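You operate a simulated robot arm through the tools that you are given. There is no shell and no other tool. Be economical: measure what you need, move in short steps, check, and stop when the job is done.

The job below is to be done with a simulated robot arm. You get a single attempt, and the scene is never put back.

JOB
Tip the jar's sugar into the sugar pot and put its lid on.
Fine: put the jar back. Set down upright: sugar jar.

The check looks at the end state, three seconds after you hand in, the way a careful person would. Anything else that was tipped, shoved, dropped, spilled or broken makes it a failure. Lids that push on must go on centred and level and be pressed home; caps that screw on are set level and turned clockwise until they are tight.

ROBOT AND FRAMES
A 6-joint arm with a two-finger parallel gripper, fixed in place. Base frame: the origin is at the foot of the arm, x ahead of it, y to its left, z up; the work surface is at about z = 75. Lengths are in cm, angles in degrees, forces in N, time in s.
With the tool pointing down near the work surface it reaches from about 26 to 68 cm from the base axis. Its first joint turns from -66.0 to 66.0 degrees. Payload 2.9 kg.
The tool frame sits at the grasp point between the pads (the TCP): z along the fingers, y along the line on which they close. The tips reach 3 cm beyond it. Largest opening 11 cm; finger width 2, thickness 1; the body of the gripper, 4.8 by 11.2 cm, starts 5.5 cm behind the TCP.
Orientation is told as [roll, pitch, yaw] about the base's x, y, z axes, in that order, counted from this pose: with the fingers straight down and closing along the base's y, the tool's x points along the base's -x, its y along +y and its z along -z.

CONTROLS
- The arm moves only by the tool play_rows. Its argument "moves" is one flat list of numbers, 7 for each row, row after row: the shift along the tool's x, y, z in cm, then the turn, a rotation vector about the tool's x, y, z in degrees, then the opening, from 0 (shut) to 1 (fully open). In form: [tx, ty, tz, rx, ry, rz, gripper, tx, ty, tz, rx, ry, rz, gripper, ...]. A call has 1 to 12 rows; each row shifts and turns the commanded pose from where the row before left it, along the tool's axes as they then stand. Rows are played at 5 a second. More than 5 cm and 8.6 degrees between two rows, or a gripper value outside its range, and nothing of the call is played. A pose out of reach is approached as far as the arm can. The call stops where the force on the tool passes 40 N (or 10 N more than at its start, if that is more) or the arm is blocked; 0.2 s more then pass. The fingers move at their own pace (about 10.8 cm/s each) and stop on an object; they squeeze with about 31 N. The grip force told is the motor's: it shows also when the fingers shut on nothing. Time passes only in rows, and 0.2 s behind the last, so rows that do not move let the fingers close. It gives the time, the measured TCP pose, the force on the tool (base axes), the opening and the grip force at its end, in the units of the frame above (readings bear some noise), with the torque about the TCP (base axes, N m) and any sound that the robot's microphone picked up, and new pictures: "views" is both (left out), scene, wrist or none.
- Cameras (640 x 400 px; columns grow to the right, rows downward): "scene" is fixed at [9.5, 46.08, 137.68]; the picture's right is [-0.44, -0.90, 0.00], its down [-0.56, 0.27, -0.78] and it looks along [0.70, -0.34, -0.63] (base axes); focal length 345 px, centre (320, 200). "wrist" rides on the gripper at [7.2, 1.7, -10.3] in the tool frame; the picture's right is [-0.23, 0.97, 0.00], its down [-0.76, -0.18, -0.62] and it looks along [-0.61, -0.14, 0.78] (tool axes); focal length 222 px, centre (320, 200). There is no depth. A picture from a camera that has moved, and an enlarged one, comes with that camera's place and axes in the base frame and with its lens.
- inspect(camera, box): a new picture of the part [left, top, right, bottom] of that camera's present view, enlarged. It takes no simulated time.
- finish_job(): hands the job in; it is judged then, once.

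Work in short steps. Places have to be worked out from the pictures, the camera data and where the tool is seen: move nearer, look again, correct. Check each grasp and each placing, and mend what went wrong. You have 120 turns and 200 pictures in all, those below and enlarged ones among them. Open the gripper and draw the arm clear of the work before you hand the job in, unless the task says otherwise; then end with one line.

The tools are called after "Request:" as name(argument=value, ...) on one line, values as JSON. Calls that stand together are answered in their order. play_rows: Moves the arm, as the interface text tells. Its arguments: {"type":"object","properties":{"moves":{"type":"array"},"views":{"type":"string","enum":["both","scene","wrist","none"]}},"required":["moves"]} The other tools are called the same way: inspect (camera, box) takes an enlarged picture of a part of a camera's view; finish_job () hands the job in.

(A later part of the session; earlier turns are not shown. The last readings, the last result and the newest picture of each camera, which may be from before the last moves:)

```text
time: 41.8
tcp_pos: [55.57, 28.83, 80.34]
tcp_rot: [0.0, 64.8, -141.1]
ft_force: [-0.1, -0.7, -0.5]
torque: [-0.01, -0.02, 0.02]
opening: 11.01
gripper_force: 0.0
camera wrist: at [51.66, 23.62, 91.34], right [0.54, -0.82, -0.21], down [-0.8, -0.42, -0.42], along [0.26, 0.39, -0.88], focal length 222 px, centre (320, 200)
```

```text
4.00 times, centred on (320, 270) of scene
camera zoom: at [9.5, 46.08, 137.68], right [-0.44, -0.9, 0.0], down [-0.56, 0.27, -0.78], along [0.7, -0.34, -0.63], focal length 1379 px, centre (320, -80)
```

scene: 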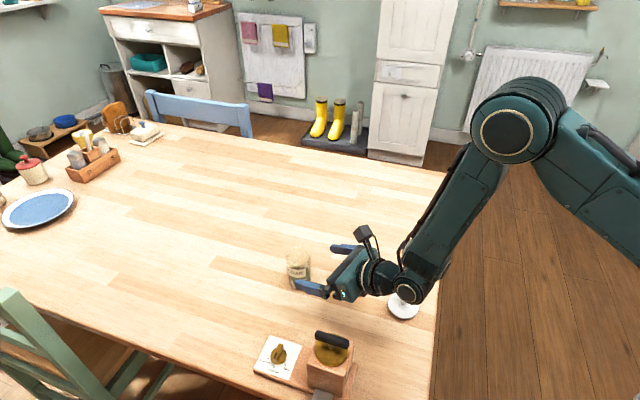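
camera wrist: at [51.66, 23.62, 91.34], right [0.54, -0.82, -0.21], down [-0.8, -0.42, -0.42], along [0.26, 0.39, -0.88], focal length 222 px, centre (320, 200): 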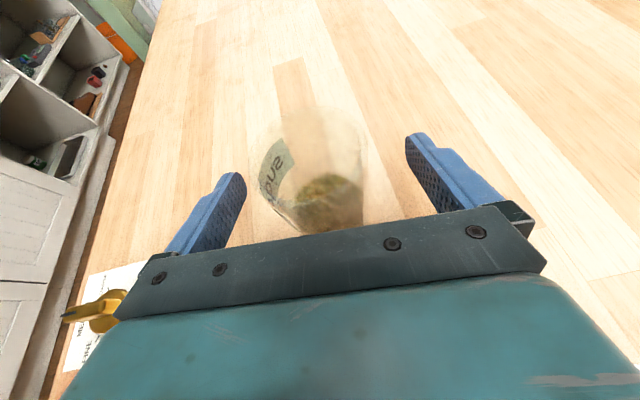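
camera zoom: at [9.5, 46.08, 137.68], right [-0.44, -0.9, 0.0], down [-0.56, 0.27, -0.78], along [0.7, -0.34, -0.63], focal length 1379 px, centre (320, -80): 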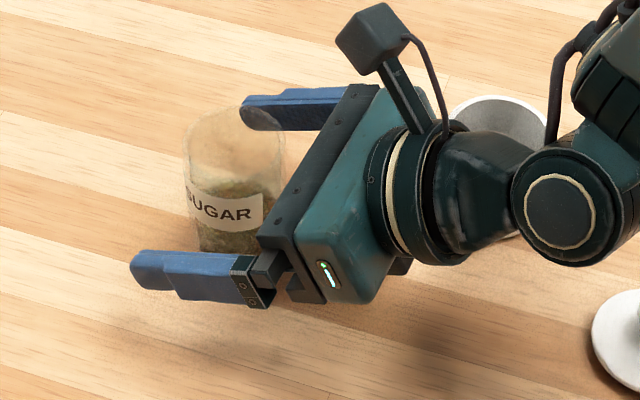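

TCP is at the jar axis to within about 0.3 cm. I'll shift 0.2 and close in stages.

Request:
play_rows(moves=[0, 0.2, 0, 0, 0, 0, 0.8, 0, 0, 0, 0, 0, 0, 0.6, 0, 0, 0, 0, 0, 0, 0.58, 0, 0, 0, 0, 0, 0, 0.58], views="wrist")

Request:
inspect(camera="wrist", box=[200, 80, 440, 230])

Request:
inspect(camera="scene", box=[250, 230, 370, 305])

```text
time: 42.8
tcp_pos: [55.53, 28.63, 80.39]
tcp_rot: [-0.1, 64.8, -141.1]
ft_force: [-0.7, 0.3, 1.0]
torque: [0.01, 0.01, 0.02]
opening: 6.4
gripper_force: 0.1
camera wrist: at [51.76, 23.44, 91.34], right [0.54, -0.82, -0.21], down [-0.8, -0.42, -0.42], along [0.26, 0.39, -0.88], focal length 222 px, centre (320, 200)
```

wrist: 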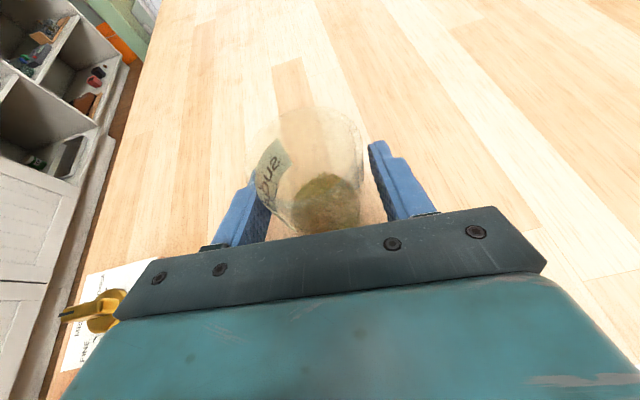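

```text
2.67 times, centred on (320, 155) of wrist
camera zoom: at [51.76, 23.44, 91.34], right [0.54, -0.82, -0.21], down [-0.8, -0.42, -0.42], along [0.26, 0.39, -0.88], focal length 592 px, centre (320, 320)
```

zoom: 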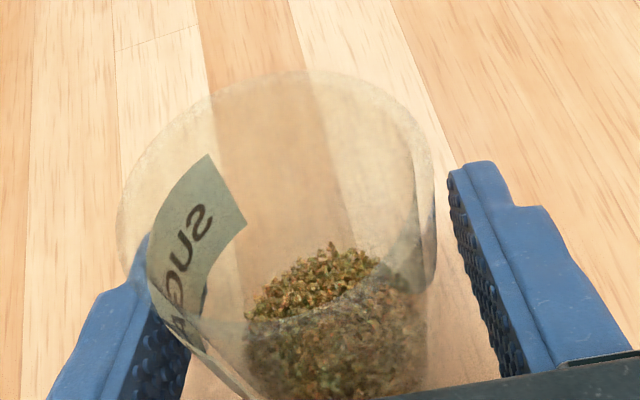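

```text
5.33 times, centred on (310, 268) of scene
camera zoom: at [9.5, 46.08, 137.68], right [-0.44, -0.9, 0.0], down [-0.56, 0.27, -0.78], along [0.7, -0.34, -0.63], focal length 1839 px, centre (373, -160)
```

zoom: 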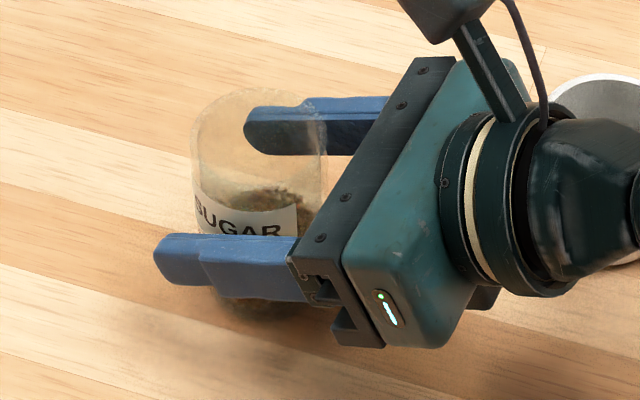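

The jar looks centred between the pads once parallax is allowed for. Closing fully.

Request:
play_rows(moves=[0, 0, 0, 0, 0, 0, 0.54, 0, 0, 0, 0, 0, 0, 0.5, 0, 0, 0, 0, 0, 0, 0.46, 0, 0, 0, 0, 0, 0, 0.4, 0, 0, 0, 0, 0, 0, 0.4, 0, 0, 0, 0, 0, 0, 0.4], views="wrist")

Request:
inspect(camera="scene", box=[250, 230, 370, 305])

```text
time: 44.2
tcp_pos: [55.53, 28.78, 80.36]
tcp_rot: [0.0, 64.9, -141.1]
ft_force: [-0.5, 0.7, 0.5]
torque: [-0.01, 0.04, 0.0]
opening: 5.4
gripper_force: 30.8
camera wrist: at [51.75, 23.44, 91.35], right [0.54, -0.82, -0.21], down [-0.8, -0.42, -0.42], along [0.26, 0.39, -0.88], focal length 222 px, centre (320, 200)
```

wrist: 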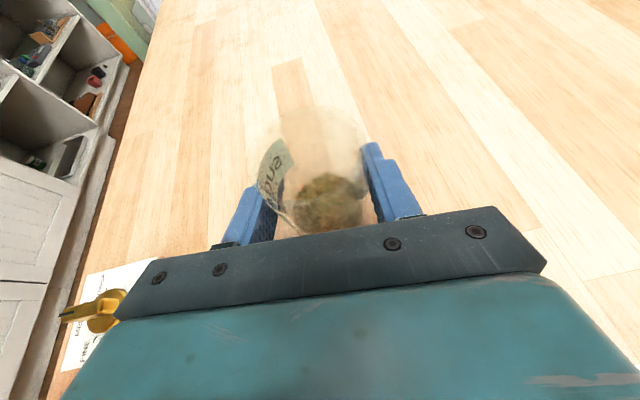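

```text
5.33 times, centred on (310, 268) of scene
camera zoom: at [9.5, 46.08, 137.68], right [-0.44, -0.9, 0.0], down [-0.56, 0.27, -0.78], along [0.7, -0.34, -0.63], focal length 1839 px, centre (373, -160)
```

zoom: 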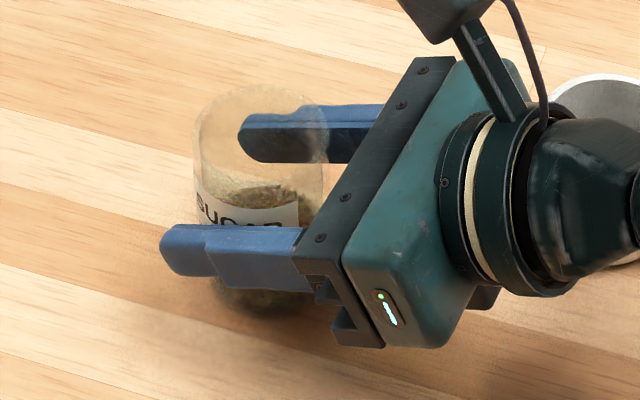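

Gripped at 5.40 cm, jar upright. Lifting straight up about 10 cm.

Request:
play_rows(moves=[0.9, 0, -0.42, 0, 0, 0, 0.4, 1.8, 0, -0.85, 0, 0, 0, 0.4, 3.2, 0, -1.5, 0, 0, 0, 0.4, 3.2, 0, -1.5, 0, 0, 0, 0.4, 0, 0, 0, 0, 0, 0, 0.4])

```text
time: 45.4
tcp_pos: [55.53, 28.8, 90.38]
tcp_rot: [0.0, 64.8, -141.0]
ft_force: [0.3, -0.7, -1.7]
torque: [0.01, 0.07, 0.03]
opening: 5.41
gripper_force: 31.2
camera wrist: at [51.7, 23.61, 101.34], right [0.54, -0.82, -0.21], down [-0.8, -0.42, -0.42], along [0.26, 0.39, -0.88], focal length 222 px, centre (320, 200)
```

scene: 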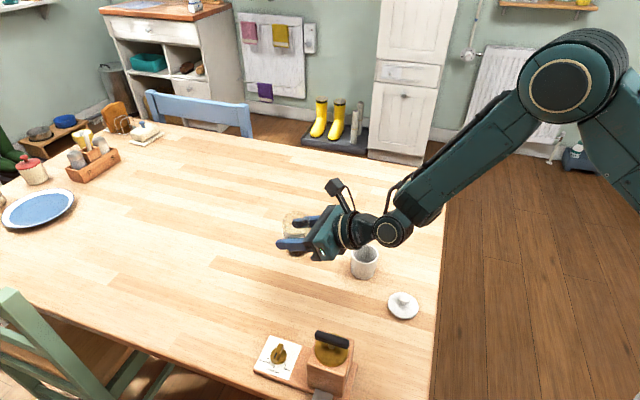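
wrist: 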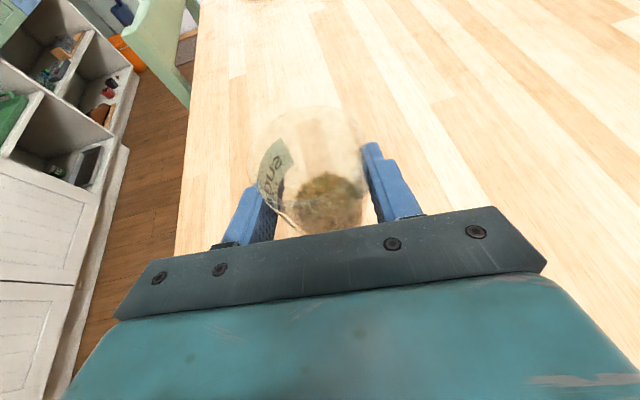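

Jar secured and upright. I'll carry it level at z about 90 to the far side of the pot (56, 11.8), where rolling left brings the mouth over the pot.

Request:
play_rows(moves=[-0.73, 2.24, -1.57, 0, 0, 0, 0.4, -0.73, 2.24, -1.57, 0, 0, 0, 0.4, -0.73, 2.24, -1.57, 0, 0, 0, 0.4, -0.73, 2.24, -1.57, 0, 0, 0, 0.4, -0.73, 2.24, -1.57, 0, 0, 0, 0.4, -0.74, 2.26, -1.57, 0, 0, 0, 0.4, 0, 0, 0, 0, 0, 0, 0.4])

```text
time: 47.0
tcp_pos: [56.04, 11.53, 90.35]
tcp_rot: [-0.1, 64.9, -141.0]
ft_force: [-0.3, 0.5, -0.3]
torque: [0.02, 0.0, 0.0]
opening: 5.42
gripper_force: 30.9
camera wrist: at [52.27, 6.36, 101.34], right [0.54, -0.82, -0.21], down [-0.8, -0.42, -0.42], along [0.26, 0.39, -0.88], focal length 222 px, centre (320, 200)
```

scene: 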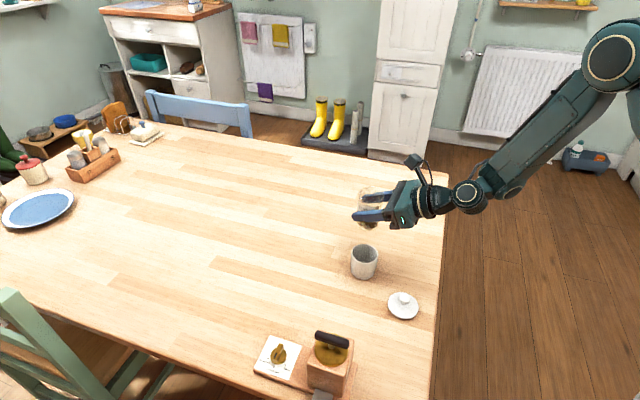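
wrist: 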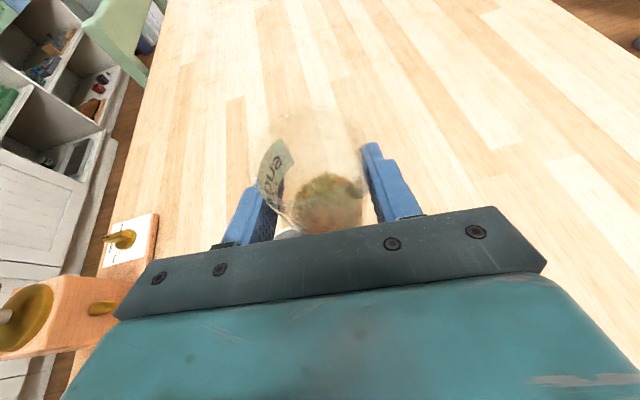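

Now I roll the jar to r=48° (tilt about 43°, no pour yet), then descend to the pour start height.

Request:
play_rows(moves=[0, 0, 0, 0, 0, -8, 0.4, 0, 0, 0, 0, 0, -8, 0.4, 0, 0, 0, 0, 0, -8, 0.4, 0, 0, 0, 0, 0, -8, 0.4, 0, 0, 0, 0, 0, -8, 0.4, 0, 0, 0, 0, 0, -8, 0.4, -1.18, -1.57, 0.94, 0, 0, 0, 0.4, -1.18, -1.57, 0.94, 0, 0, 0, 0.4, 0, 0, 0, 0, 0, 0, 0.4])

Request:
inspect(camera="scene", box=[300, 190, 460, 290])

```text
time: 49.0
tcp_pos: [55.85, 12.14, 86.06]
tcp_rot: [57.6, 37.1, -71.8]
ft_force: [0.3, 0.1, -1.5]
torque: [-0.01, 0.04, 0.02]
opening: 5.42
gripper_force: 30.8
camera wrist: at [47.9, 11.13, 96.03], right [0.71, -0.48, 0.52], down [-0.37, -0.87, -0.32], along [0.61, 0.03, -0.8], focal length 222 px, centre (320, 200)
```

scene: 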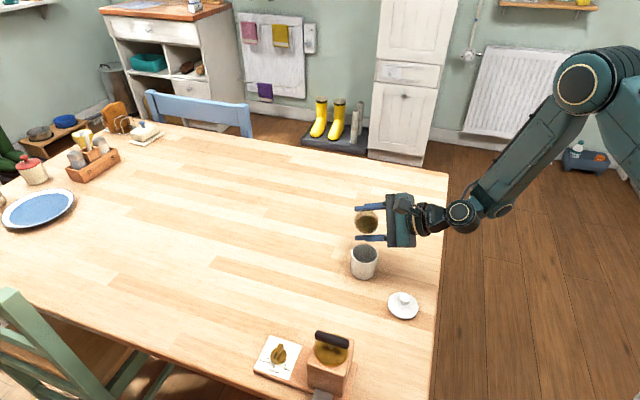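
wrist: 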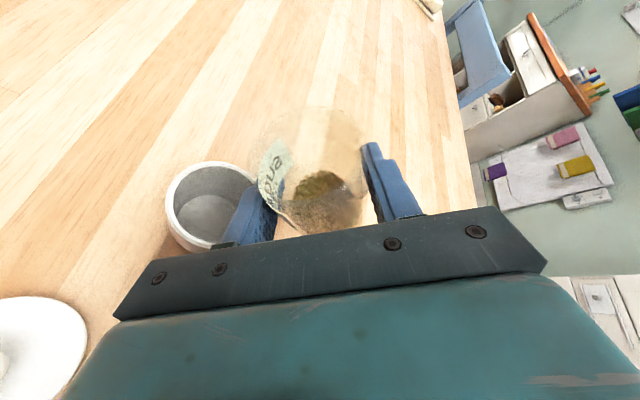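

```text
4.00 times, centred on (380, 240) of scene
camera zoom: at [9.51, 46.08, 137.68], right [-0.44, -0.9, 0.0], down [-0.56, 0.27, -0.78], along [0.7, -0.34, -0.63], focal length 1379 px, centre (80, 40)
```

zoom: 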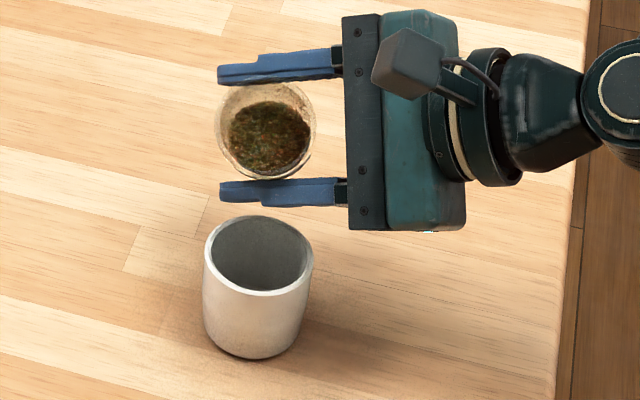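

Geometry is as planned: the mouth's low lip is above the pot. Rolling gently to r about 72° and watching.

Request:
play_rows(moves=[-0.05, -0.08, 0.04, 0, 0, -4, 0.4, -0.05, -0.08, 0.04, 0, 0, -4, 0.4, -0.05, -0.08, 0.04, 0, 0, -4, 0.4, -0.05, -0.08, 0.04, 0, 0, -4, 0.4, -0.05, -0.08, 0.04, 0, 0, -4, 0.4, -0.05, -0.08, 0.04, 0, 0, -4, 0.4, 0, 0, 0, 0, 0, 0, 0.4], views="wrist")

Request:
inspect(camera="scene", box=[300, 190, 460, 290])

```text
time: 50.6
tcp_pos: [55.85, 11.86, 85.39]
tcp_rot: [63.7, 16.2, -58.7]
ft_force: [-0.7, -0.4, -2.0]
torque: [0.01, 0.03, 0.02]
opening: 5.4
gripper_force: 30.8
camera wrist: at [45.83, 12.07, 93.37], right [0.61, -0.17, 0.77], down [-0.15, -0.98, -0.1], along [0.78, -0.06, -0.62], focal length 222 px, centre (320, 200)
```

wrist: 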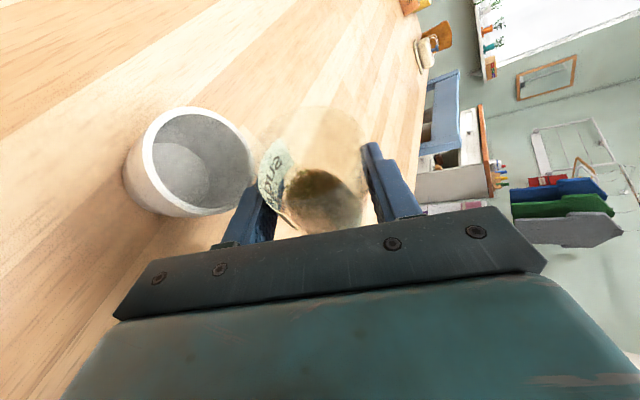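

```text
4.00 times, centred on (380, 240) of scene
camera zoom: at [9.51, 46.08, 137.68], right [-0.44, -0.9, 0.0], down [-0.56, 0.27, -0.78], along [0.7, -0.34, -0.63], focal length 1379 px, centre (80, 40)
```

zoom: 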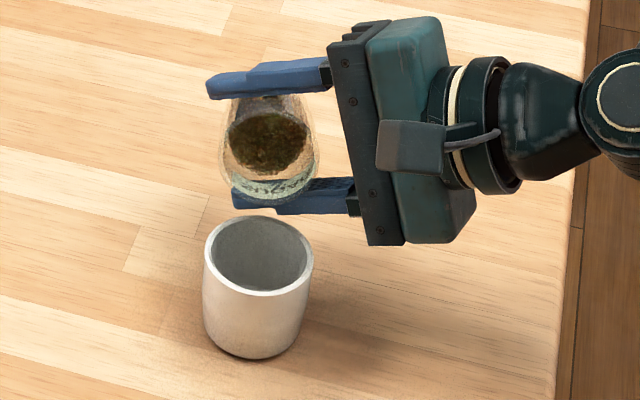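

Back-projection puts the lip at (51.9, 14.5), right over the pot centre. Continuing to r=90°.

Request:
play_rows(moves=[0.14, 0.07, 0.055, 0, 0, -3.6, 0.4, 0.14, 0.07, 0.055, 0, 0, -3.6, 0.4, 0.14, 0.07, 0.055, 0, 0, -3.6, 0.4, 0.14, 0.07, 0.055, 0, 0, -3.6, 0.4, 0.14, 0.07, 0.055, 0, 0, -3.6, 0.4, 0, 0, 0, 0, 0, 0, 0.4], views="none")

Request:
inspect(camera="scene", box=[300, 190, 460, 290])

```text
time: 52.0
tcp_pos: [55.74, 12.78, 85.69]
tcp_rot: [64.8, 0.0, -51.0]
ft_force: [0.3, 0.1, -0.7]
torque: [0.0, 0.04, 0.0]
opening: 5.41
gripper_force: 30.9
```

```text
4.00 times, centred on (380, 240) of scene
camera zoom: at [9.51, 46.08, 137.68], right [-0.44, -0.9, 0.0], down [-0.56, 0.27, -0.78], along [0.7, -0.34, -0.63], focal length 1379 px, centre (80, 40)
```

zoom: 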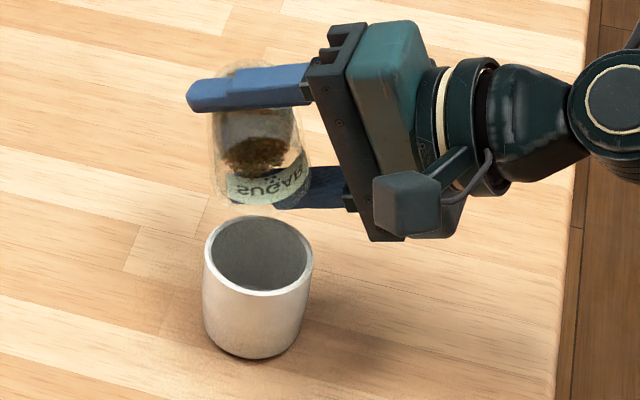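

Nothing has left the jar yet (tilt about 80°). Continuing to about r=105°.

Request:
play_rows(moves=[0.155, 0.165, -0.053, 0, 0, -3.75, 0.4, 0.145, 0.175, -0.053, 0, 0, -3.75, 0.4, 0.135, 0.185, -0.053, 0, 0, -3.75, 0.4, 0.125, 0.194, -0.053, 0, 0, -3.75, 0.4, 0, 0, 0, 0, 0, 0, 0.4], views="none")

Request:
inspect(camera="scene", box=[300, 190, 460, 290])

```text
time: 53.2
tcp_pos: [55.32, 13.18, 86.43]
tcp_rot: [64.0, -13.6, -44.7]
ft_force: [-0.3, -0.6, -1.5]
torque: [0.02, 0.02, -0.03]
opening: 5.4
gripper_force: 31.1
```

```text
4.00 times, centred on (380, 240) of scene
camera zoom: at [9.51, 46.08, 137.68], right [-0.44, -0.9, 0.0], down [-0.56, 0.27, -0.78], along [0.7, -0.34, -0.63], focal length 1379 px, centre (80, 40)
```

zoom: 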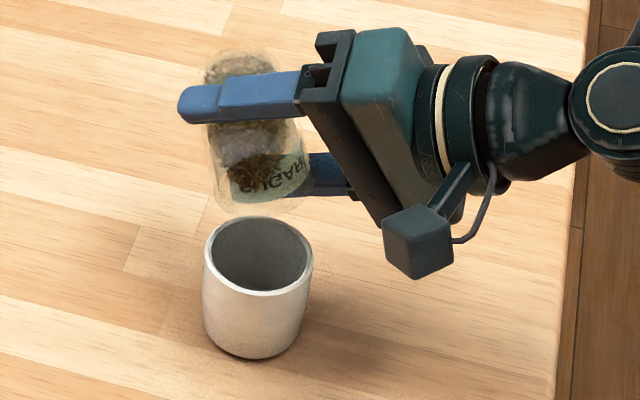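

Tilt is about 92°, contents starting to slide. I'll continue slowly to r=120°.

Request:
play_rows(moves=[0.125, 0.194, -0.053, 0, 0, -3.75, 0.4, 0.115, 0.2, -0.053, 0, 0, -3.75, 0.4, 0, 0, 0, 0, 0, 0, 0.4, 0.105, 0.205, -0.053, 0, 0, -3.75, 0.4, 0.1, 0.21, -0.053, 0, 0, -3.75, 0.4, 0, 0, 0, 0, 0, 0, 0.4], views="wrist")

Request:
inspect(camera="scene", box=[300, 190, 460, 290])

```text
time: 54.6
tcp_pos: [54.96, 13.88, 87.12]
tcp_rot: [61.6, -26.9, -37.1]
ft_force: [0.7, -0.5, -1.7]
torque: [0.03, 0.05, -0.03]
opening: 5.4
gripper_force: 30.7
camera wrist: at [42.55, 12.97, 89.53], right [0.13, 0.48, 0.87], down [0.11, -0.88, 0.47], along [0.99, 0.03, -0.17], focal length 222 px, centre (320, 200)
```

wrist: 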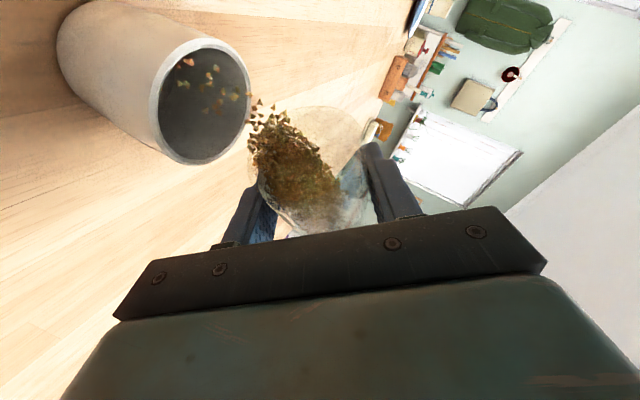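

```text
4.00 times, centred on (380, 240) of scene
camera zoom: at [9.51, 46.08, 137.68], right [-0.44, -0.9, 0.0], down [-0.56, 0.27, -0.78], along [0.7, -0.34, -0.63], focal length 1379 px, centre (80, 40)
```

zoom: 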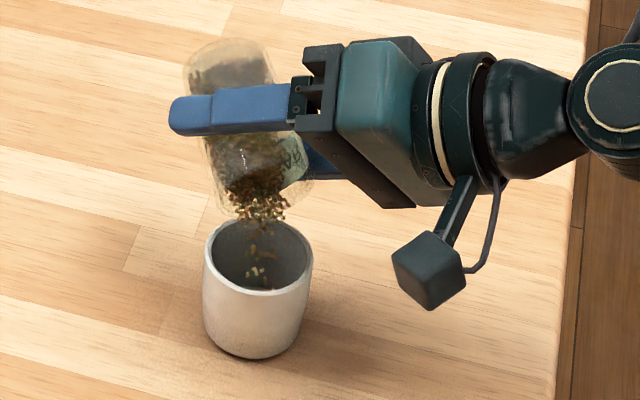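

It is pouring into the pot, with the stream near the centre. Holding still to let it flow.

Request:
play_rows(moves=[0, 0, 0, 0, 0, 0, 0.4, 0, 0, 0, 0, 0, 0, 0.4, 0, 0, 0, 0, 0, 0, 0.4, 0, 0, 0, 0, 0, 0, 0.4, 0, 0, 0, 0, 0, 0, 0.4], views="wrist")

Request:
inspect(camera="scene", box=[300, 190, 460, 290])

```text
time: 55.8
tcp_pos: [54.99, 13.78, 87.1]
tcp_rot: [61.5, -26.8, -37.2]
ft_force: [0.1, -0.3, -2.3]
torque: [-0.02, 0.01, 0.01]
opening: 5.39
gripper_force: 31.7
camera wrist: at [42.56, 12.97, 89.53], right [0.13, 0.48, 0.87], down [0.11, -0.88, 0.47], along [0.98, 0.03, -0.17], focal length 222 px, centre (320, 200)
```

wrist: 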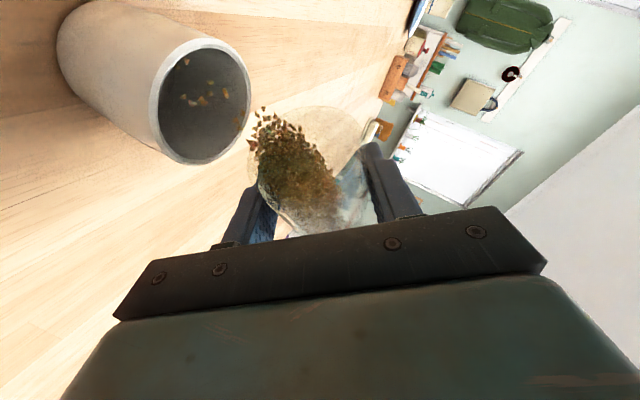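

```text
4.00 times, centred on (380, 240) of scene
camera zoom: at [9.51, 46.08, 137.68], right [-0.44, -0.9, 0.0], down [-0.56, 0.27, -0.78], along [0.7, -0.34, -0.63], focal length 1379 px, centre (80, 40)
```

zoom: 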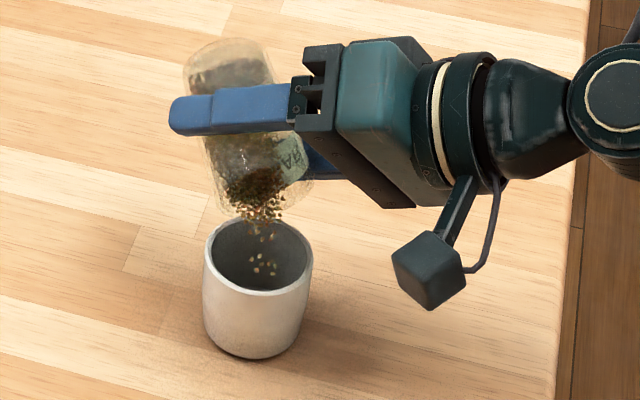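

Steady flow into the pot. Increasing the roll slowly to 135° with pauses, keeping the lip in place.

Request:
play_rows(moves=[0.117, 0.154, -0.075, 0, 0, -3.75, 0.4, 0, 0, 0, 0, 0, 0, 0.4, 0.108, 0.16, -0.075, 0, 0, -3.75, 0.4, 0, 0, 0, 0, 0, 0, 0.4, 0.1, 0.165, -0.075, 0, 0, -3.75, 0.4, 0, 0, 0, 0, 0, 0, 0.4, 0.09, 0.172, -0.075, 0, 0, -3.75, 0.4, 0, 0, 0, 0, 0, 0, 0.4, 0, 0, 0, 0, 0, 0, 0.4], views="wrist")

Request:
inspect(camera="scene", box=[300, 190, 460, 290])

```text
time: 57.8
tcp_pos: [54.54, 14.32, 87.33]
tcp_rot: [56.4, -39.7, -27.9]
ft_force: [-0.2, -0.5, -0.9]
torque: [0.0, 0.07, -0.03]
opening: 5.38
gripper_force: 31.0
camera wrist: at [41.97, 12.32, 88.26], right [-0.05, 0.64, 0.77], down [0.12, -0.76, 0.64], along [0.99, 0.12, -0.04], focal length 222 px, centre (320, 200)
```

wrist: 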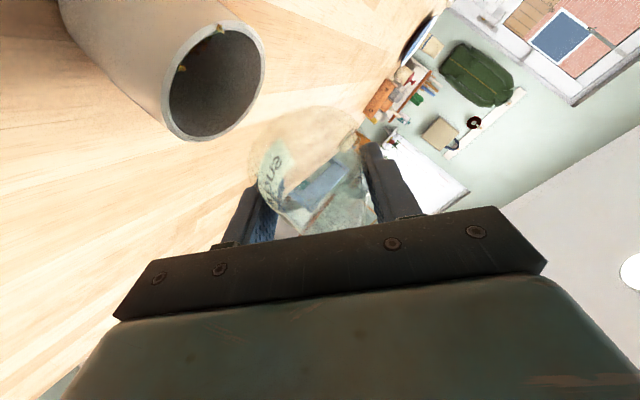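

```text
4.00 times, centred on (380, 240) of scene
camera zoom: at [9.51, 46.08, 137.68], right [-0.44, -0.9, 0.0], down [-0.56, 0.27, -0.78], along [0.7, -0.34, -0.63], focal length 1379 px, centre (80, 40)
```

zoom: 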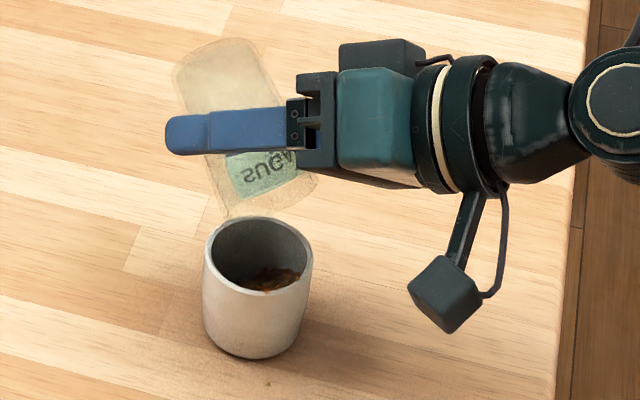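

The jar is empty and the heap is in the pot. A fleck or two may sit on the rim, so I'll look closer.

Request:
inspect(camera="scene", box=[335, 235, 395, 272])

Request:
inspect(camera="wrist", box=[140, 0, 300, 100])

Request:
inspect(camera="scene", box=[320, 260, 400, 310])

```text
10.67 times, centred on (365, 254) of scene
camera zoom: at [9.51, 46.08, 137.68], right [-0.44, -0.9, 0.0], down [-0.56, 0.27, -0.78], along [0.7, -0.34, -0.63], focal length 3678 px, centre (-160, -371)
```

zoom: 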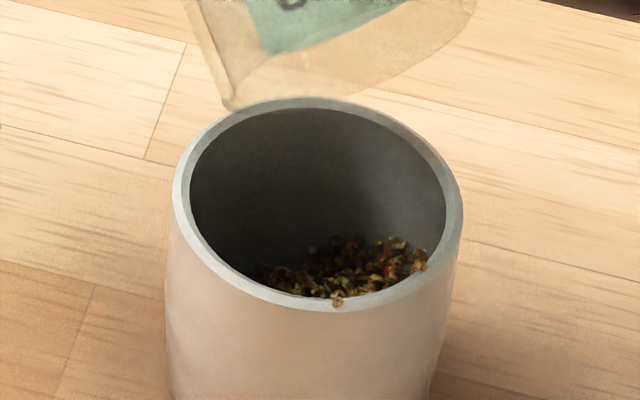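

```text
4.00 times, centred on (220, 50) of wrist
camera zoom: at [41.97, 12.32, 88.26], right [-0.05, 0.64, 0.77], down [0.12, -0.76, 0.64], along [0.99, 0.12, -0.04], focal length 888 px, centre (720, 800)
```

zoom: 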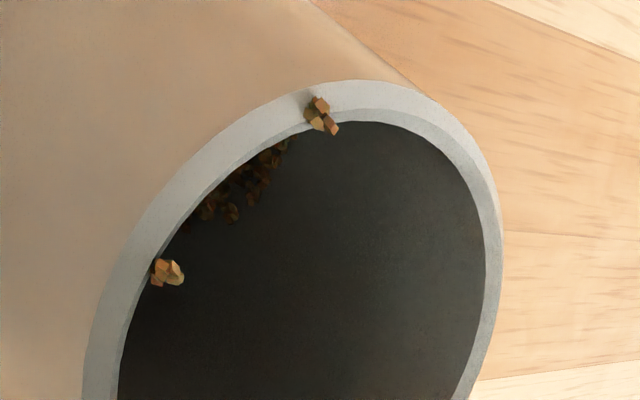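

```text
8.00 times, centred on (360, 285) of scene
camera zoom: at [9.51, 46.08, 137.68], right [-0.44, -0.9, 0.0], down [-0.56, 0.27, -0.78], along [0.7, -0.34, -0.63], focal length 2759 px, centre (0, -480)
```

zoom: 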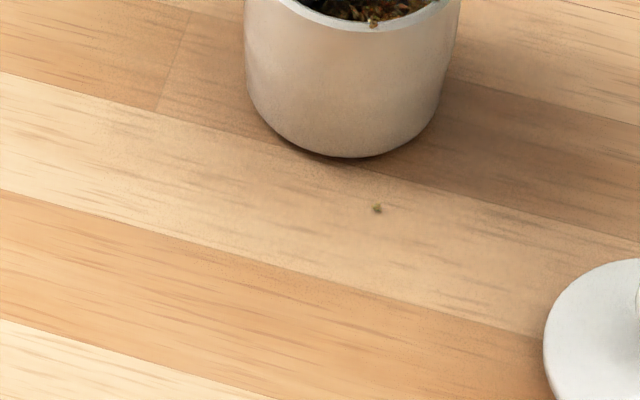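

Two grains on the pot's inner rim edge and one on the table. I'll check the jar for remnants before turning it back.

Request:
inspect(camera="wrist", box=[220, 80, 420, 205])

Request:
inspect(camera="scene", box=[335, 190, 395, 248])

```text
3.20 times, centred on (320, 142) of wrist
camera zoom: at [41.97, 12.32, 88.26], right [-0.05, 0.64, 0.77], down [0.12, -0.76, 0.64], along [0.99, 0.12, -0.04], focal length 711 px, centre (320, 384)
```

zoom: 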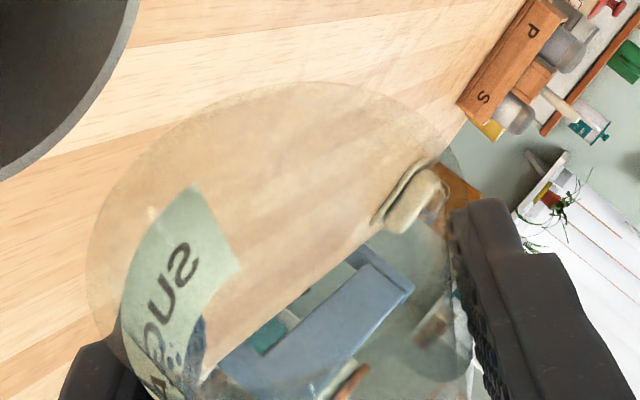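

```text
6.90 times, centred on (365, 219) of scene
camera zoom: at [9.51, 46.08, 137.68], right [-0.44, -0.9, 0.0], down [-0.56, 0.27, -0.78], along [0.7, -0.34, -0.63], focal length 2378 px, centre (10, 69)
```

zoom: 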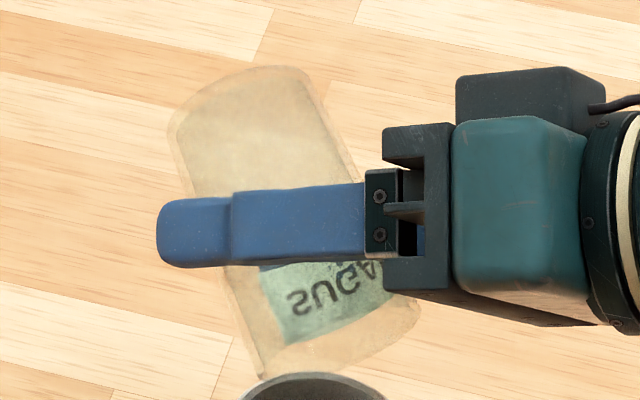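

Jar is empty. Raising 5 cm, then rolling it back upright.

Request:
play_rows(moves=[-1.07, 1.07, -0.705, 0, 0, 0, 0.4, -1.07, 1.07, -0.705, 0, 0, 0, 0.4, -1.07, 1.07, -0.705, 0, 0, 0, 0.4, 0, 0, 0, 0, 0, 8.4375, 0.4, 0, 0, 0, 0, 0, 8.4375, 0.4, 0, 0, 0, 0, 0, 8.4375, 0.4, 0, 0, 0, 0, 0, 8.4375, 0.4, 0, 0, 0, 0, 0, 8.4375, 0.4, 0, 0, 0, 0, 0, 8.4375, 0.4, 0, 0, 0, 0, 0, 8.4375, 0.4, 0, 0, 0, 0, 0, 8.4375, 0.4], views="none")

Request:
play_rows(moves=[0, 0, 0, 0, 0, 8.4375, 0.4, 0, 0, 0, 0, 0, 8.4375, 0.4, 0, 0, 0, 0, 0, 8.4375, 0.4, 0, 0, 0, 0, 0, 8.4375, 0.4, 0, 0, 0, 0, 0, 8.4375, 0.4, 0, 0, 0, 0, 0, 8.4375, 0.4, 0, 0, 0, 0, 0, 8.4375, 0.4, 0, 0, 0, 0, 0, 8.4375, 0.4, 0, 0, 0, 0, 0, 0, 0.4, 0, 0, 0, 0, 0, 0, 0.4])

```text
time: 60.2
tcp_pos: [54.47, 14.37, 92.49]
tcp_rot: [63.0, 20.4, -61.1]
ft_force: [0.4, 0.4, -0.8]
torque: [0.02, -0.02, -0.02]
opening: 5.41
gripper_force: 31.1
```

```text
time: 62.4
tcp_pos: [54.46, 14.34, 92.43]
tcp_rot: [-0.3, 64.9, -141.2]
ft_force: [0.0, 0.0, -1.2]
torque: [0.0, -0.01, 0.0]
opening: 5.39
gripper_force: 31.3
camera wrist: at [50.71, 9.11, 103.41], right [0.54, -0.82, -0.21], down [-0.8, -0.42, -0.42], along [0.26, 0.39, -0.88], focal length 222 px, centre (320, 200)
```

scene: 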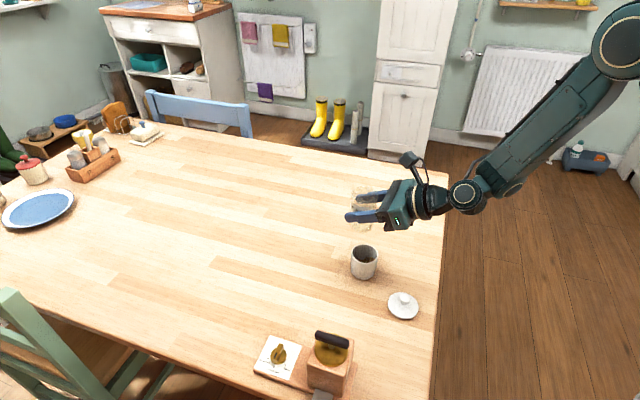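
wrist: 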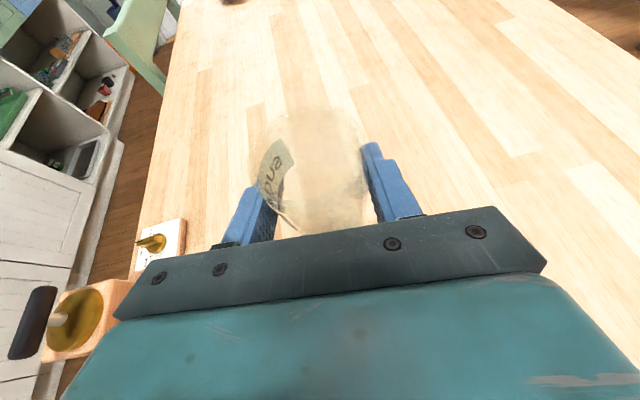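

Upright and unchanged in the grip. Returning above its original spot and descending to near the table.

Request:
play_rows(moves=[0.476, -2.11, 1.968, 0, 0, 0, 0.4, 0.476, -2.11, 1.968, 0, 0, 0, 0.4, 0.476, -2.11, 1.968, 0, 0, 0, 0.4, 0.476, -2.11, 1.968, 0, 0, 0, 0.4, 0.476, -2.11, 1.968, 0, 0, 0, 0.4, 0, 0, 0, 0, 0, 0, 0.4, -2.72, 0, 1.27, 0, 0, 0, 0.4, -2.72, 0, 1.27, 0, 0, 0, 0.4, -1.8, 0, 0.85, 0, 0, 0, 0.4, 0, 0, 0, 0, 0, 0, 0.4], views="scene")

```text
time: 64.6
tcp_pos: [55.45, 28.79, 82.54]
tcp_rot: [-0.1, 64.8, -141.0]
ft_force: [-0.3, 0.4, -0.8]
torque: [-0.01, 0.01, -0.03]
opening: 5.39
gripper_force: 31.2
```

scene: 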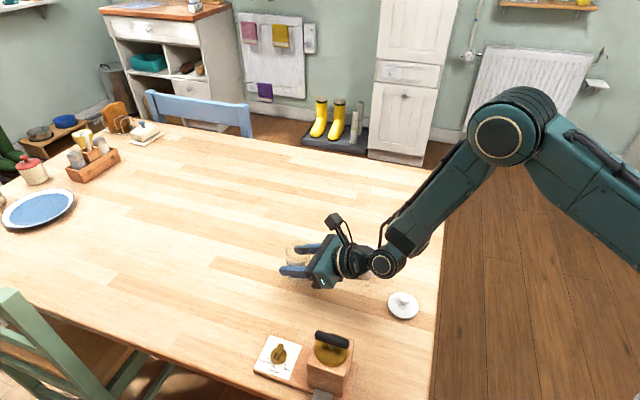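

Expected contact is at z about 80.36. I'll lower 1.7, then probe in fine steps.

Request:
play_rows(moves=[-0.9, 0, 0.42, 0, 0, 0, 0.4, -0.63, 0, 0.3, 0, 0, 0, 0.4, 0, 0, 0, 0, 0, 0, 0.4], views="none")

Request:
play_rows(moves=[-0.09, 0, 0.042, 0, 0, 0, 0.4, -0.09, 0, 0.042, 0, 0, 0, 0.4, -0.09, 0, 0.042, 0, 0, 0, 0.4, -0.09, 0, 0.042, 0, 0, 0, 0.4, 0, 0, 0, 0, 0, 0, 0.4], views="none")

```text
time: 65.4
tcp_pos: [55.51, 28.83, 80.68]
tcp_rot: [-0.2, 64.7, -141.1]
ft_force: [0.9, -0.9, -1.5]
torque: [0.02, 0.01, -0.02]
opening: 5.38
gripper_force: 31.0
```

```text
time: 66.6
tcp_pos: [55.51, 29.02, 80.48]
tcp_rot: [-0.3, 64.7, -141.1]
ft_force: [-0.4, -0.6, -0.3]
torque: [0.01, 0.0, -0.03]
opening: 5.43
gripper_force: 30.9
```

Request:
play_rows(moves=[-0.06, 0, 0.028, 0, 0, 0, 0.4, -0.06, 0, 0.028, 0, 0, 0, 0.4, 0, 0, 0, 0, 0, 0, 0.4], views="none")

Request:
inspect(camera="scene", box=[250, 230, 370, 305])

```text
time: 67.4
tcp_pos: [55.72, 28.9, 80.45]
tcp_rot: [-0.1, 65.0, -141.2]
ft_force: [-3.6, -0.6, 12.4]
torque: [-0.24, 0.24, -0.04]
opening: 5.4
gripper_force: 30.8
```

```text
5.33 times, centred on (310, 268) of scene
camera zoom: at [9.47, 46.07, 137.69], right [-0.44, -0.9, 0.0], down [-0.56, 0.27, -0.78], along [0.7, -0.34, -0.63], focal length 1839 px, centre (373, -160)
```

zoom: 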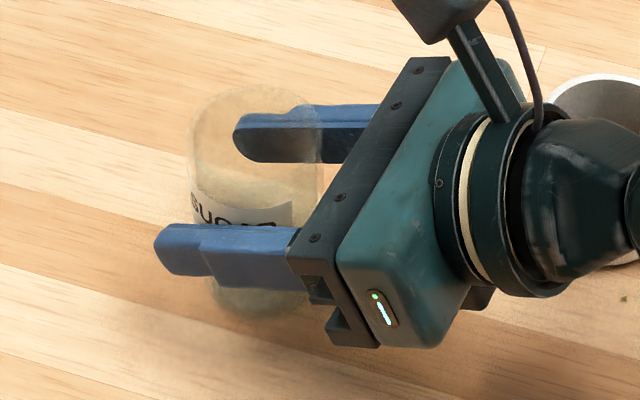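

Contact at 12 N. Releasing and backing out along the tool axis.

Request:
play_rows(moves=[0.04, 0, -0.02, 0, 0, 0, 0.46, 0, 0, 0, 0, 0, 0, 0.55, 0, 0, 0, 0, 0, 0, 0.8, 0, 0, 0, 0, 0, 0, 1, 0, 0, -1.5, 0, 0, 0, 1, 0, 0, -3, 0, 0, 0, 1, 0, 0, -3.5, 0, 0, 0, 1, 0, 0, -3.5, 0, 0, 0, 1, 3.6, 0, -1.7, 0, 0, 0, 1, 3.6, 0, -1.7, 0, 0, 0, 1, 0, 0, 0, 0, 0, 0, 1])

Request:
inspect(camera="scene", box=[250, 225, 410, 325])

```text
time: 69.8
tcp_pos: [47.72, 22.18, 93.11]
tcp_rot: [-0.2, 64.8, -141.2]
ft_force: [-0.8, -0.3, 0.3]
torque: [-0.01, 0.02, 0.03]
opening: 11.0
gripper_force: 0.1
camera wrist: at [43.9, 17.03, 104.25], right [0.54, -0.82, -0.21], down [-0.8, -0.42, -0.42], along [0.26, 0.39, -0.88], focal length 222 px, centre (320, 200)
```

scene: 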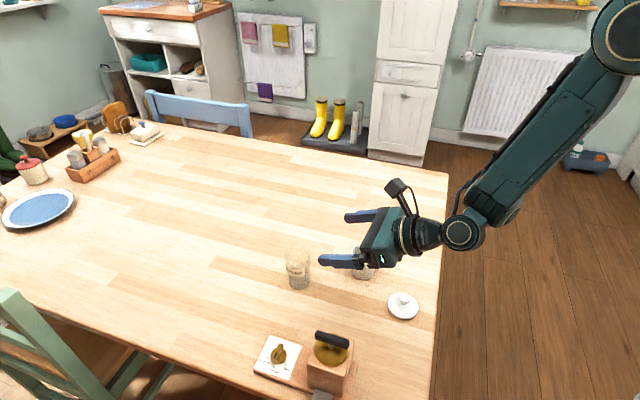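
wrist: 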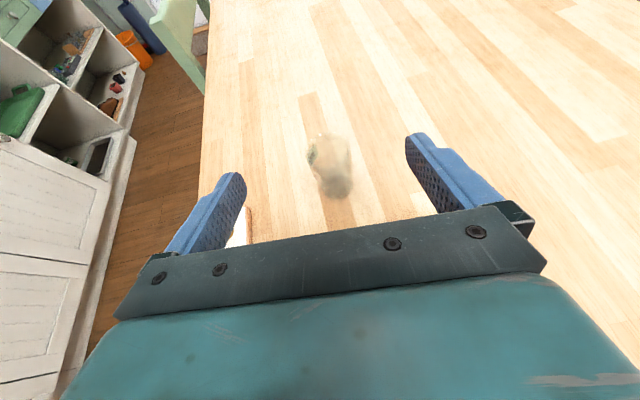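

```text
4.00 times, centred on (330, 275) of scene
camera zoom: at [9.5, 46.08, 137.68], right [-0.44, -0.9, 0.0], down [-0.56, 0.27, -0.78], along [0.7, -0.34, -0.63], focal length 1379 px, centre (280, -100)
```

zoom: 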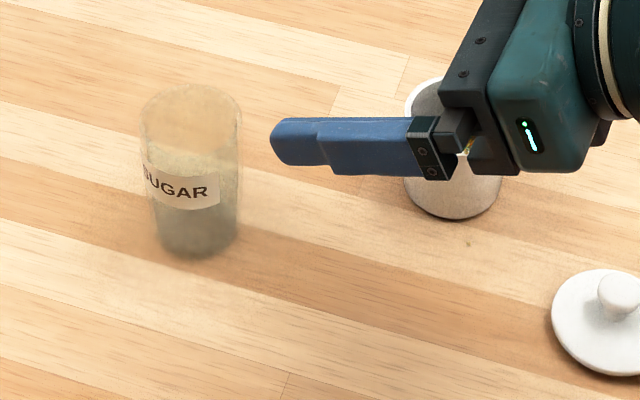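

Jar stands upright in place. Now I return the tool to vertical (tilt back 65°, then unroll 141°).

Request:
play_rows(moves=[0, 0, 0, 0, -8.125, 0, 0.5, 0, 0, 0, 0, -8.125, 0, 0.5, 0, 0, 0, 0, -8.125, 0, 0.5, 0, 0, 0, 0, -8.125, 0, 0.5, 0, 0, 0, 0, -8.125, 0, 0.5, 0, 0, 0, 0, -8.125, 0, 0.5, 0, 0, 0, 0, -8.125, 0, 0.5, 0, 0, 0, 0, -8.0, 0, 0.5, 0, 0, 0, 0, 0, -8.3, 0.5, 0, 0, 0, 0, 0, -8.3, 0.5, 0, 0, 0, 0, 0, -8.3, 0.5, 0, 0, 0, 0, 0, -8.3, 0.5], views="none")

Request:
play_rows(moves=[0, 0, 0, 0, 0, -8.3, 0.5, 0, 0, 0, 0, 0, -8.3, 0.5, 0, 0, 0, 0, 0, -8.3, 0.5, 0, 0, 0, 0, 0, -8.3, 0.5, 0, 0, 0, 0, 0, -8.3, 0.5, 0, 0, 0, 0, 0, -8.3, 0.5, 0, 0, 0, 0, 0, -8.3, 0.5, 0, 0, 0, 0, 0, -8.3, 0.5, 0, 0, 0, 0, 0, -8.3, 0.5, 0, 0, 0, 0, 0, -8.3, 0.5, 0, 0, 0, 0, 0, -8.3, 0.5, 0, 0, 0, 0, 0, -8.3, 0.5])

```text
time: 72.4
tcp_pos: [47.42, 22.19, 93.07]
tcp_rot: [-0.1, 0.0, -107.7]
ft_force: [-0.9, -0.2, -0.4]
torque: [-0.04, 0.0, -0.02]
opening: 5.5
gripper_force: 0.1
```

```text
time: 75.0
tcp_pos: [47.43, 22.31, 93.26]
tcp_rot: [0.0, 0.1, -8.0]
ft_force: [0.4, 0.3, -0.1]
torque: [0.05, -0.03, 0.02]
opening: 5.53
gripper_force: 0.0
camera wrist: at [40.54, 24.96, 103.53], right [0.36, 0.93, 0.0], down [0.73, -0.28, 0.62], along [0.58, -0.22, -0.78], focal length 222 px, centre (320, 200)
```

scene: 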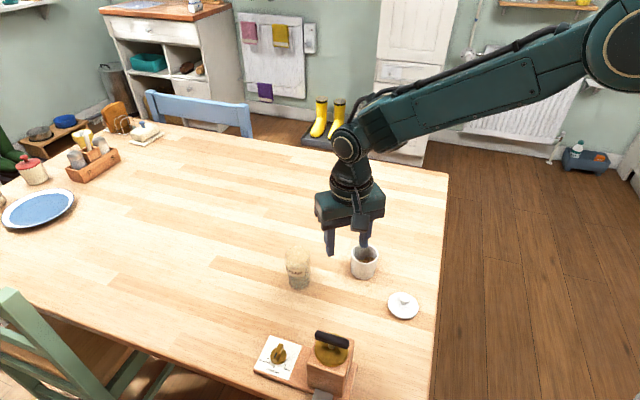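
wrist: 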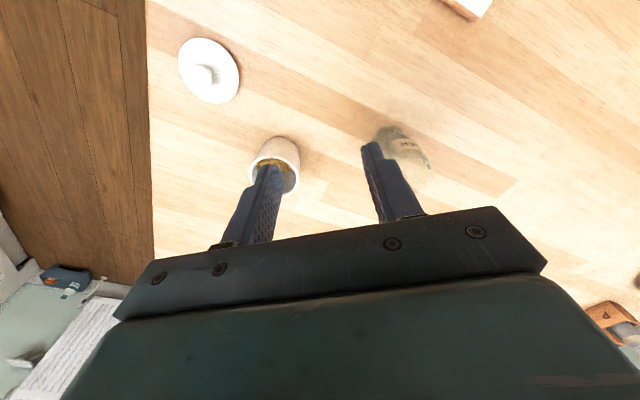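

Yaw is -8°; I'll finish that and inspect the rim, the jar and the table for grains.

Request:
play_rows(moves=[0.5, 0, -1.5, 0, 0, -8, 0.5, 2.5, -1.5, -1, 0, 0, 0, 0.5, 2.5, -1.5, 0, 0, 0, 0, 0.5, 0, 0, 0, 0, 0, 0, 0.5], views="wrist")

Request:
inspect(camera="scene", box=[335, 235, 395, 272])

Request:
inspect(camera="scene", box=[330, 270, 430, 332])

Request:
inspect(camera="scene", box=[260, 235, 340, 300])

```text
time: 76.0
tcp_pos: [41.85, 19.24, 95.6]
tcp_rot: [0.0, 0.0, -0.2]
ft_force: [-0.5, -0.1, -0.1]
torque: [0.03, -0.01, 0.0]
opening: 5.52
gripper_force: 0.0
camera wrist: at [34.67, 20.97, 105.95], right [0.23, 0.97, 0.0], down [0.76, -0.18, 0.62], along [0.61, -0.14, -0.78], focal length 222 px, centre (320, 200)
```

wrist: 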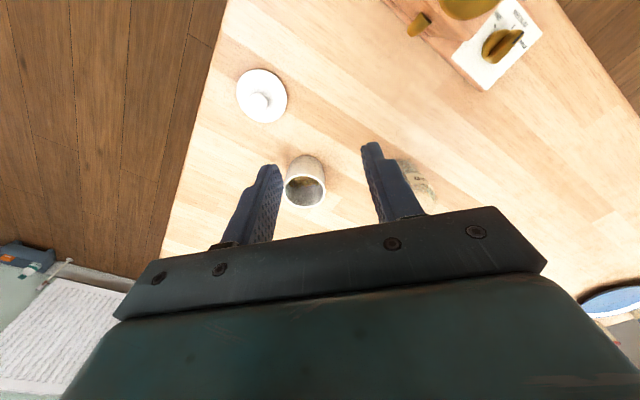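

```text
10.67 times, centred on (365, 254) of scene
camera zoom: at [9.5, 46.08, 137.68], right [-0.44, -0.9, 0.0], down [-0.56, 0.27, -0.78], along [0.7, -0.34, -0.63], focal length 3678 px, centre (-160, -371)
```

zoom: 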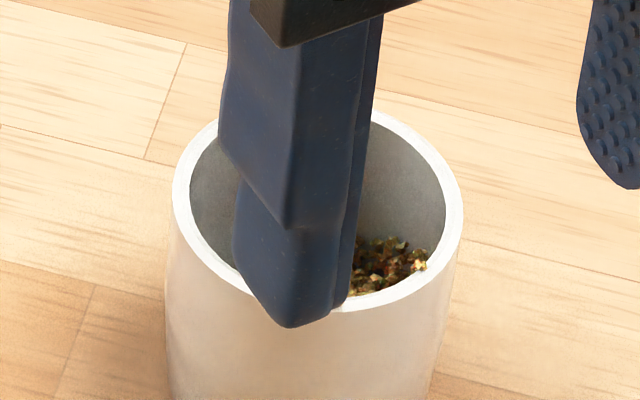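

```text
6.40 times, centred on (380, 301) of scene
camera zoom: at [9.5, 46.08, 137.68], right [-0.44, -0.9, 0.0], down [-0.56, 0.27, -0.78], along [0.7, -0.34, -0.63], focal length 2207 px, centre (-64, -446)
```

zoom: 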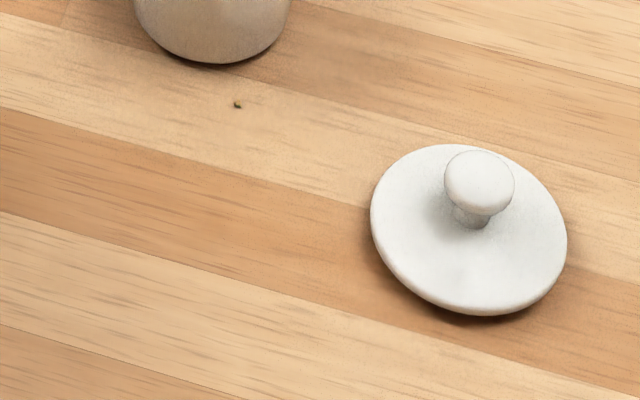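

```text
6.15 times, centred on (300, 268) of scene
camera zoom: at [9.5, 46.08, 137.68], right [-0.44, -0.9, 0.0], down [-0.56, 0.27, -0.78], along [0.7, -0.34, -0.63], focal length 2122 px, centre (443, -215)
```

zoom: 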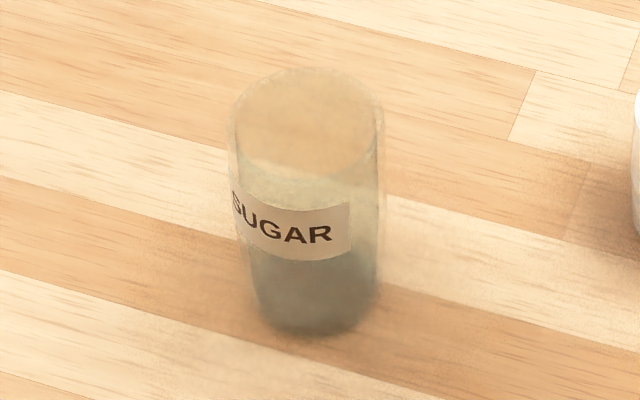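

Jar is good. I'll move out of the scene camera's line of sight to see the pot rim's grains.

Request:
play_rows(moves=[0.5, -3, 0, 0, 0, 0, 0.5, 0.5, -3.5, 0, 0, 0, 0, 0.5, 0.5, -1, 0, 0, 0, 0, 0.5, 0, 0, 0, 0, 0, 0, 0.5], views="wrist")

Request:
inspect(camera="scene", box=[335, 235, 395, 272])

Request:
inspect(camera="wrist", box=[280, 60, 440, 260])

```text
time: 77.0
tcp_pos: [40.25, 11.98, 95.41]
tcp_rot: [0.0, 0.0, -0.2]
ft_force: [0.8, -0.9, 0.6]
torque: [0.0, 0.02, -0.03]
opening: 5.48
gripper_force: 0.1
camera wrist: at [32.98, 13.67, 105.9], right [0.23, 0.97, 0.0], down [0.76, -0.18, 0.62], along [0.61, -0.14, -0.78], focal length 222 px, centre (320, 200)
```

wrist: 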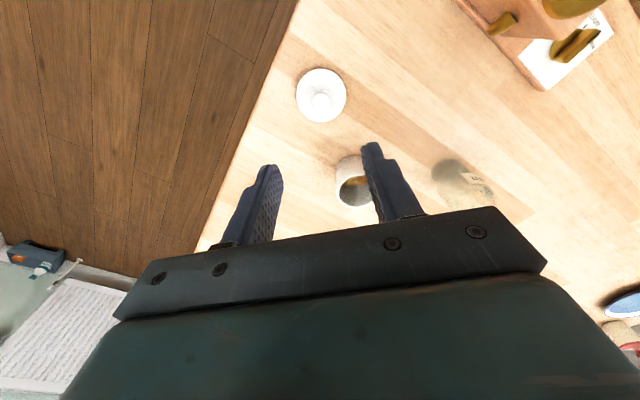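

```text
10.67 times, centred on (365, 254) of scene
camera zoom: at [9.5, 46.08, 137.68], right [-0.44, -0.9, 0.0], down [-0.56, 0.27, -0.78], along [0.7, -0.34, -0.63], focal length 3678 px, centre (-160, -371)
```

zoom: 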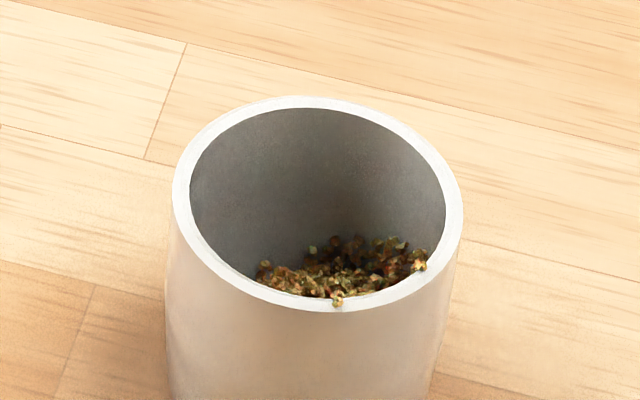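

```text
2.00 times, centred on (360, 160) of wrist
camera zoom: at [32.98, 13.67, 105.9], right [0.23, 0.97, 0.0], down [0.76, -0.18, 0.62], along [0.61, -0.14, -0.78], focal length 444 px, centre (240, 280)
```

zoom: 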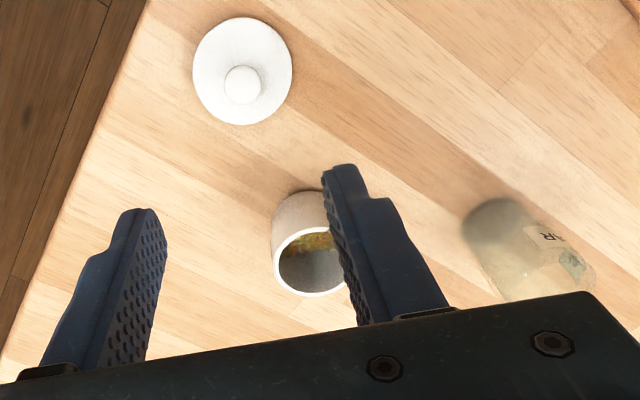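

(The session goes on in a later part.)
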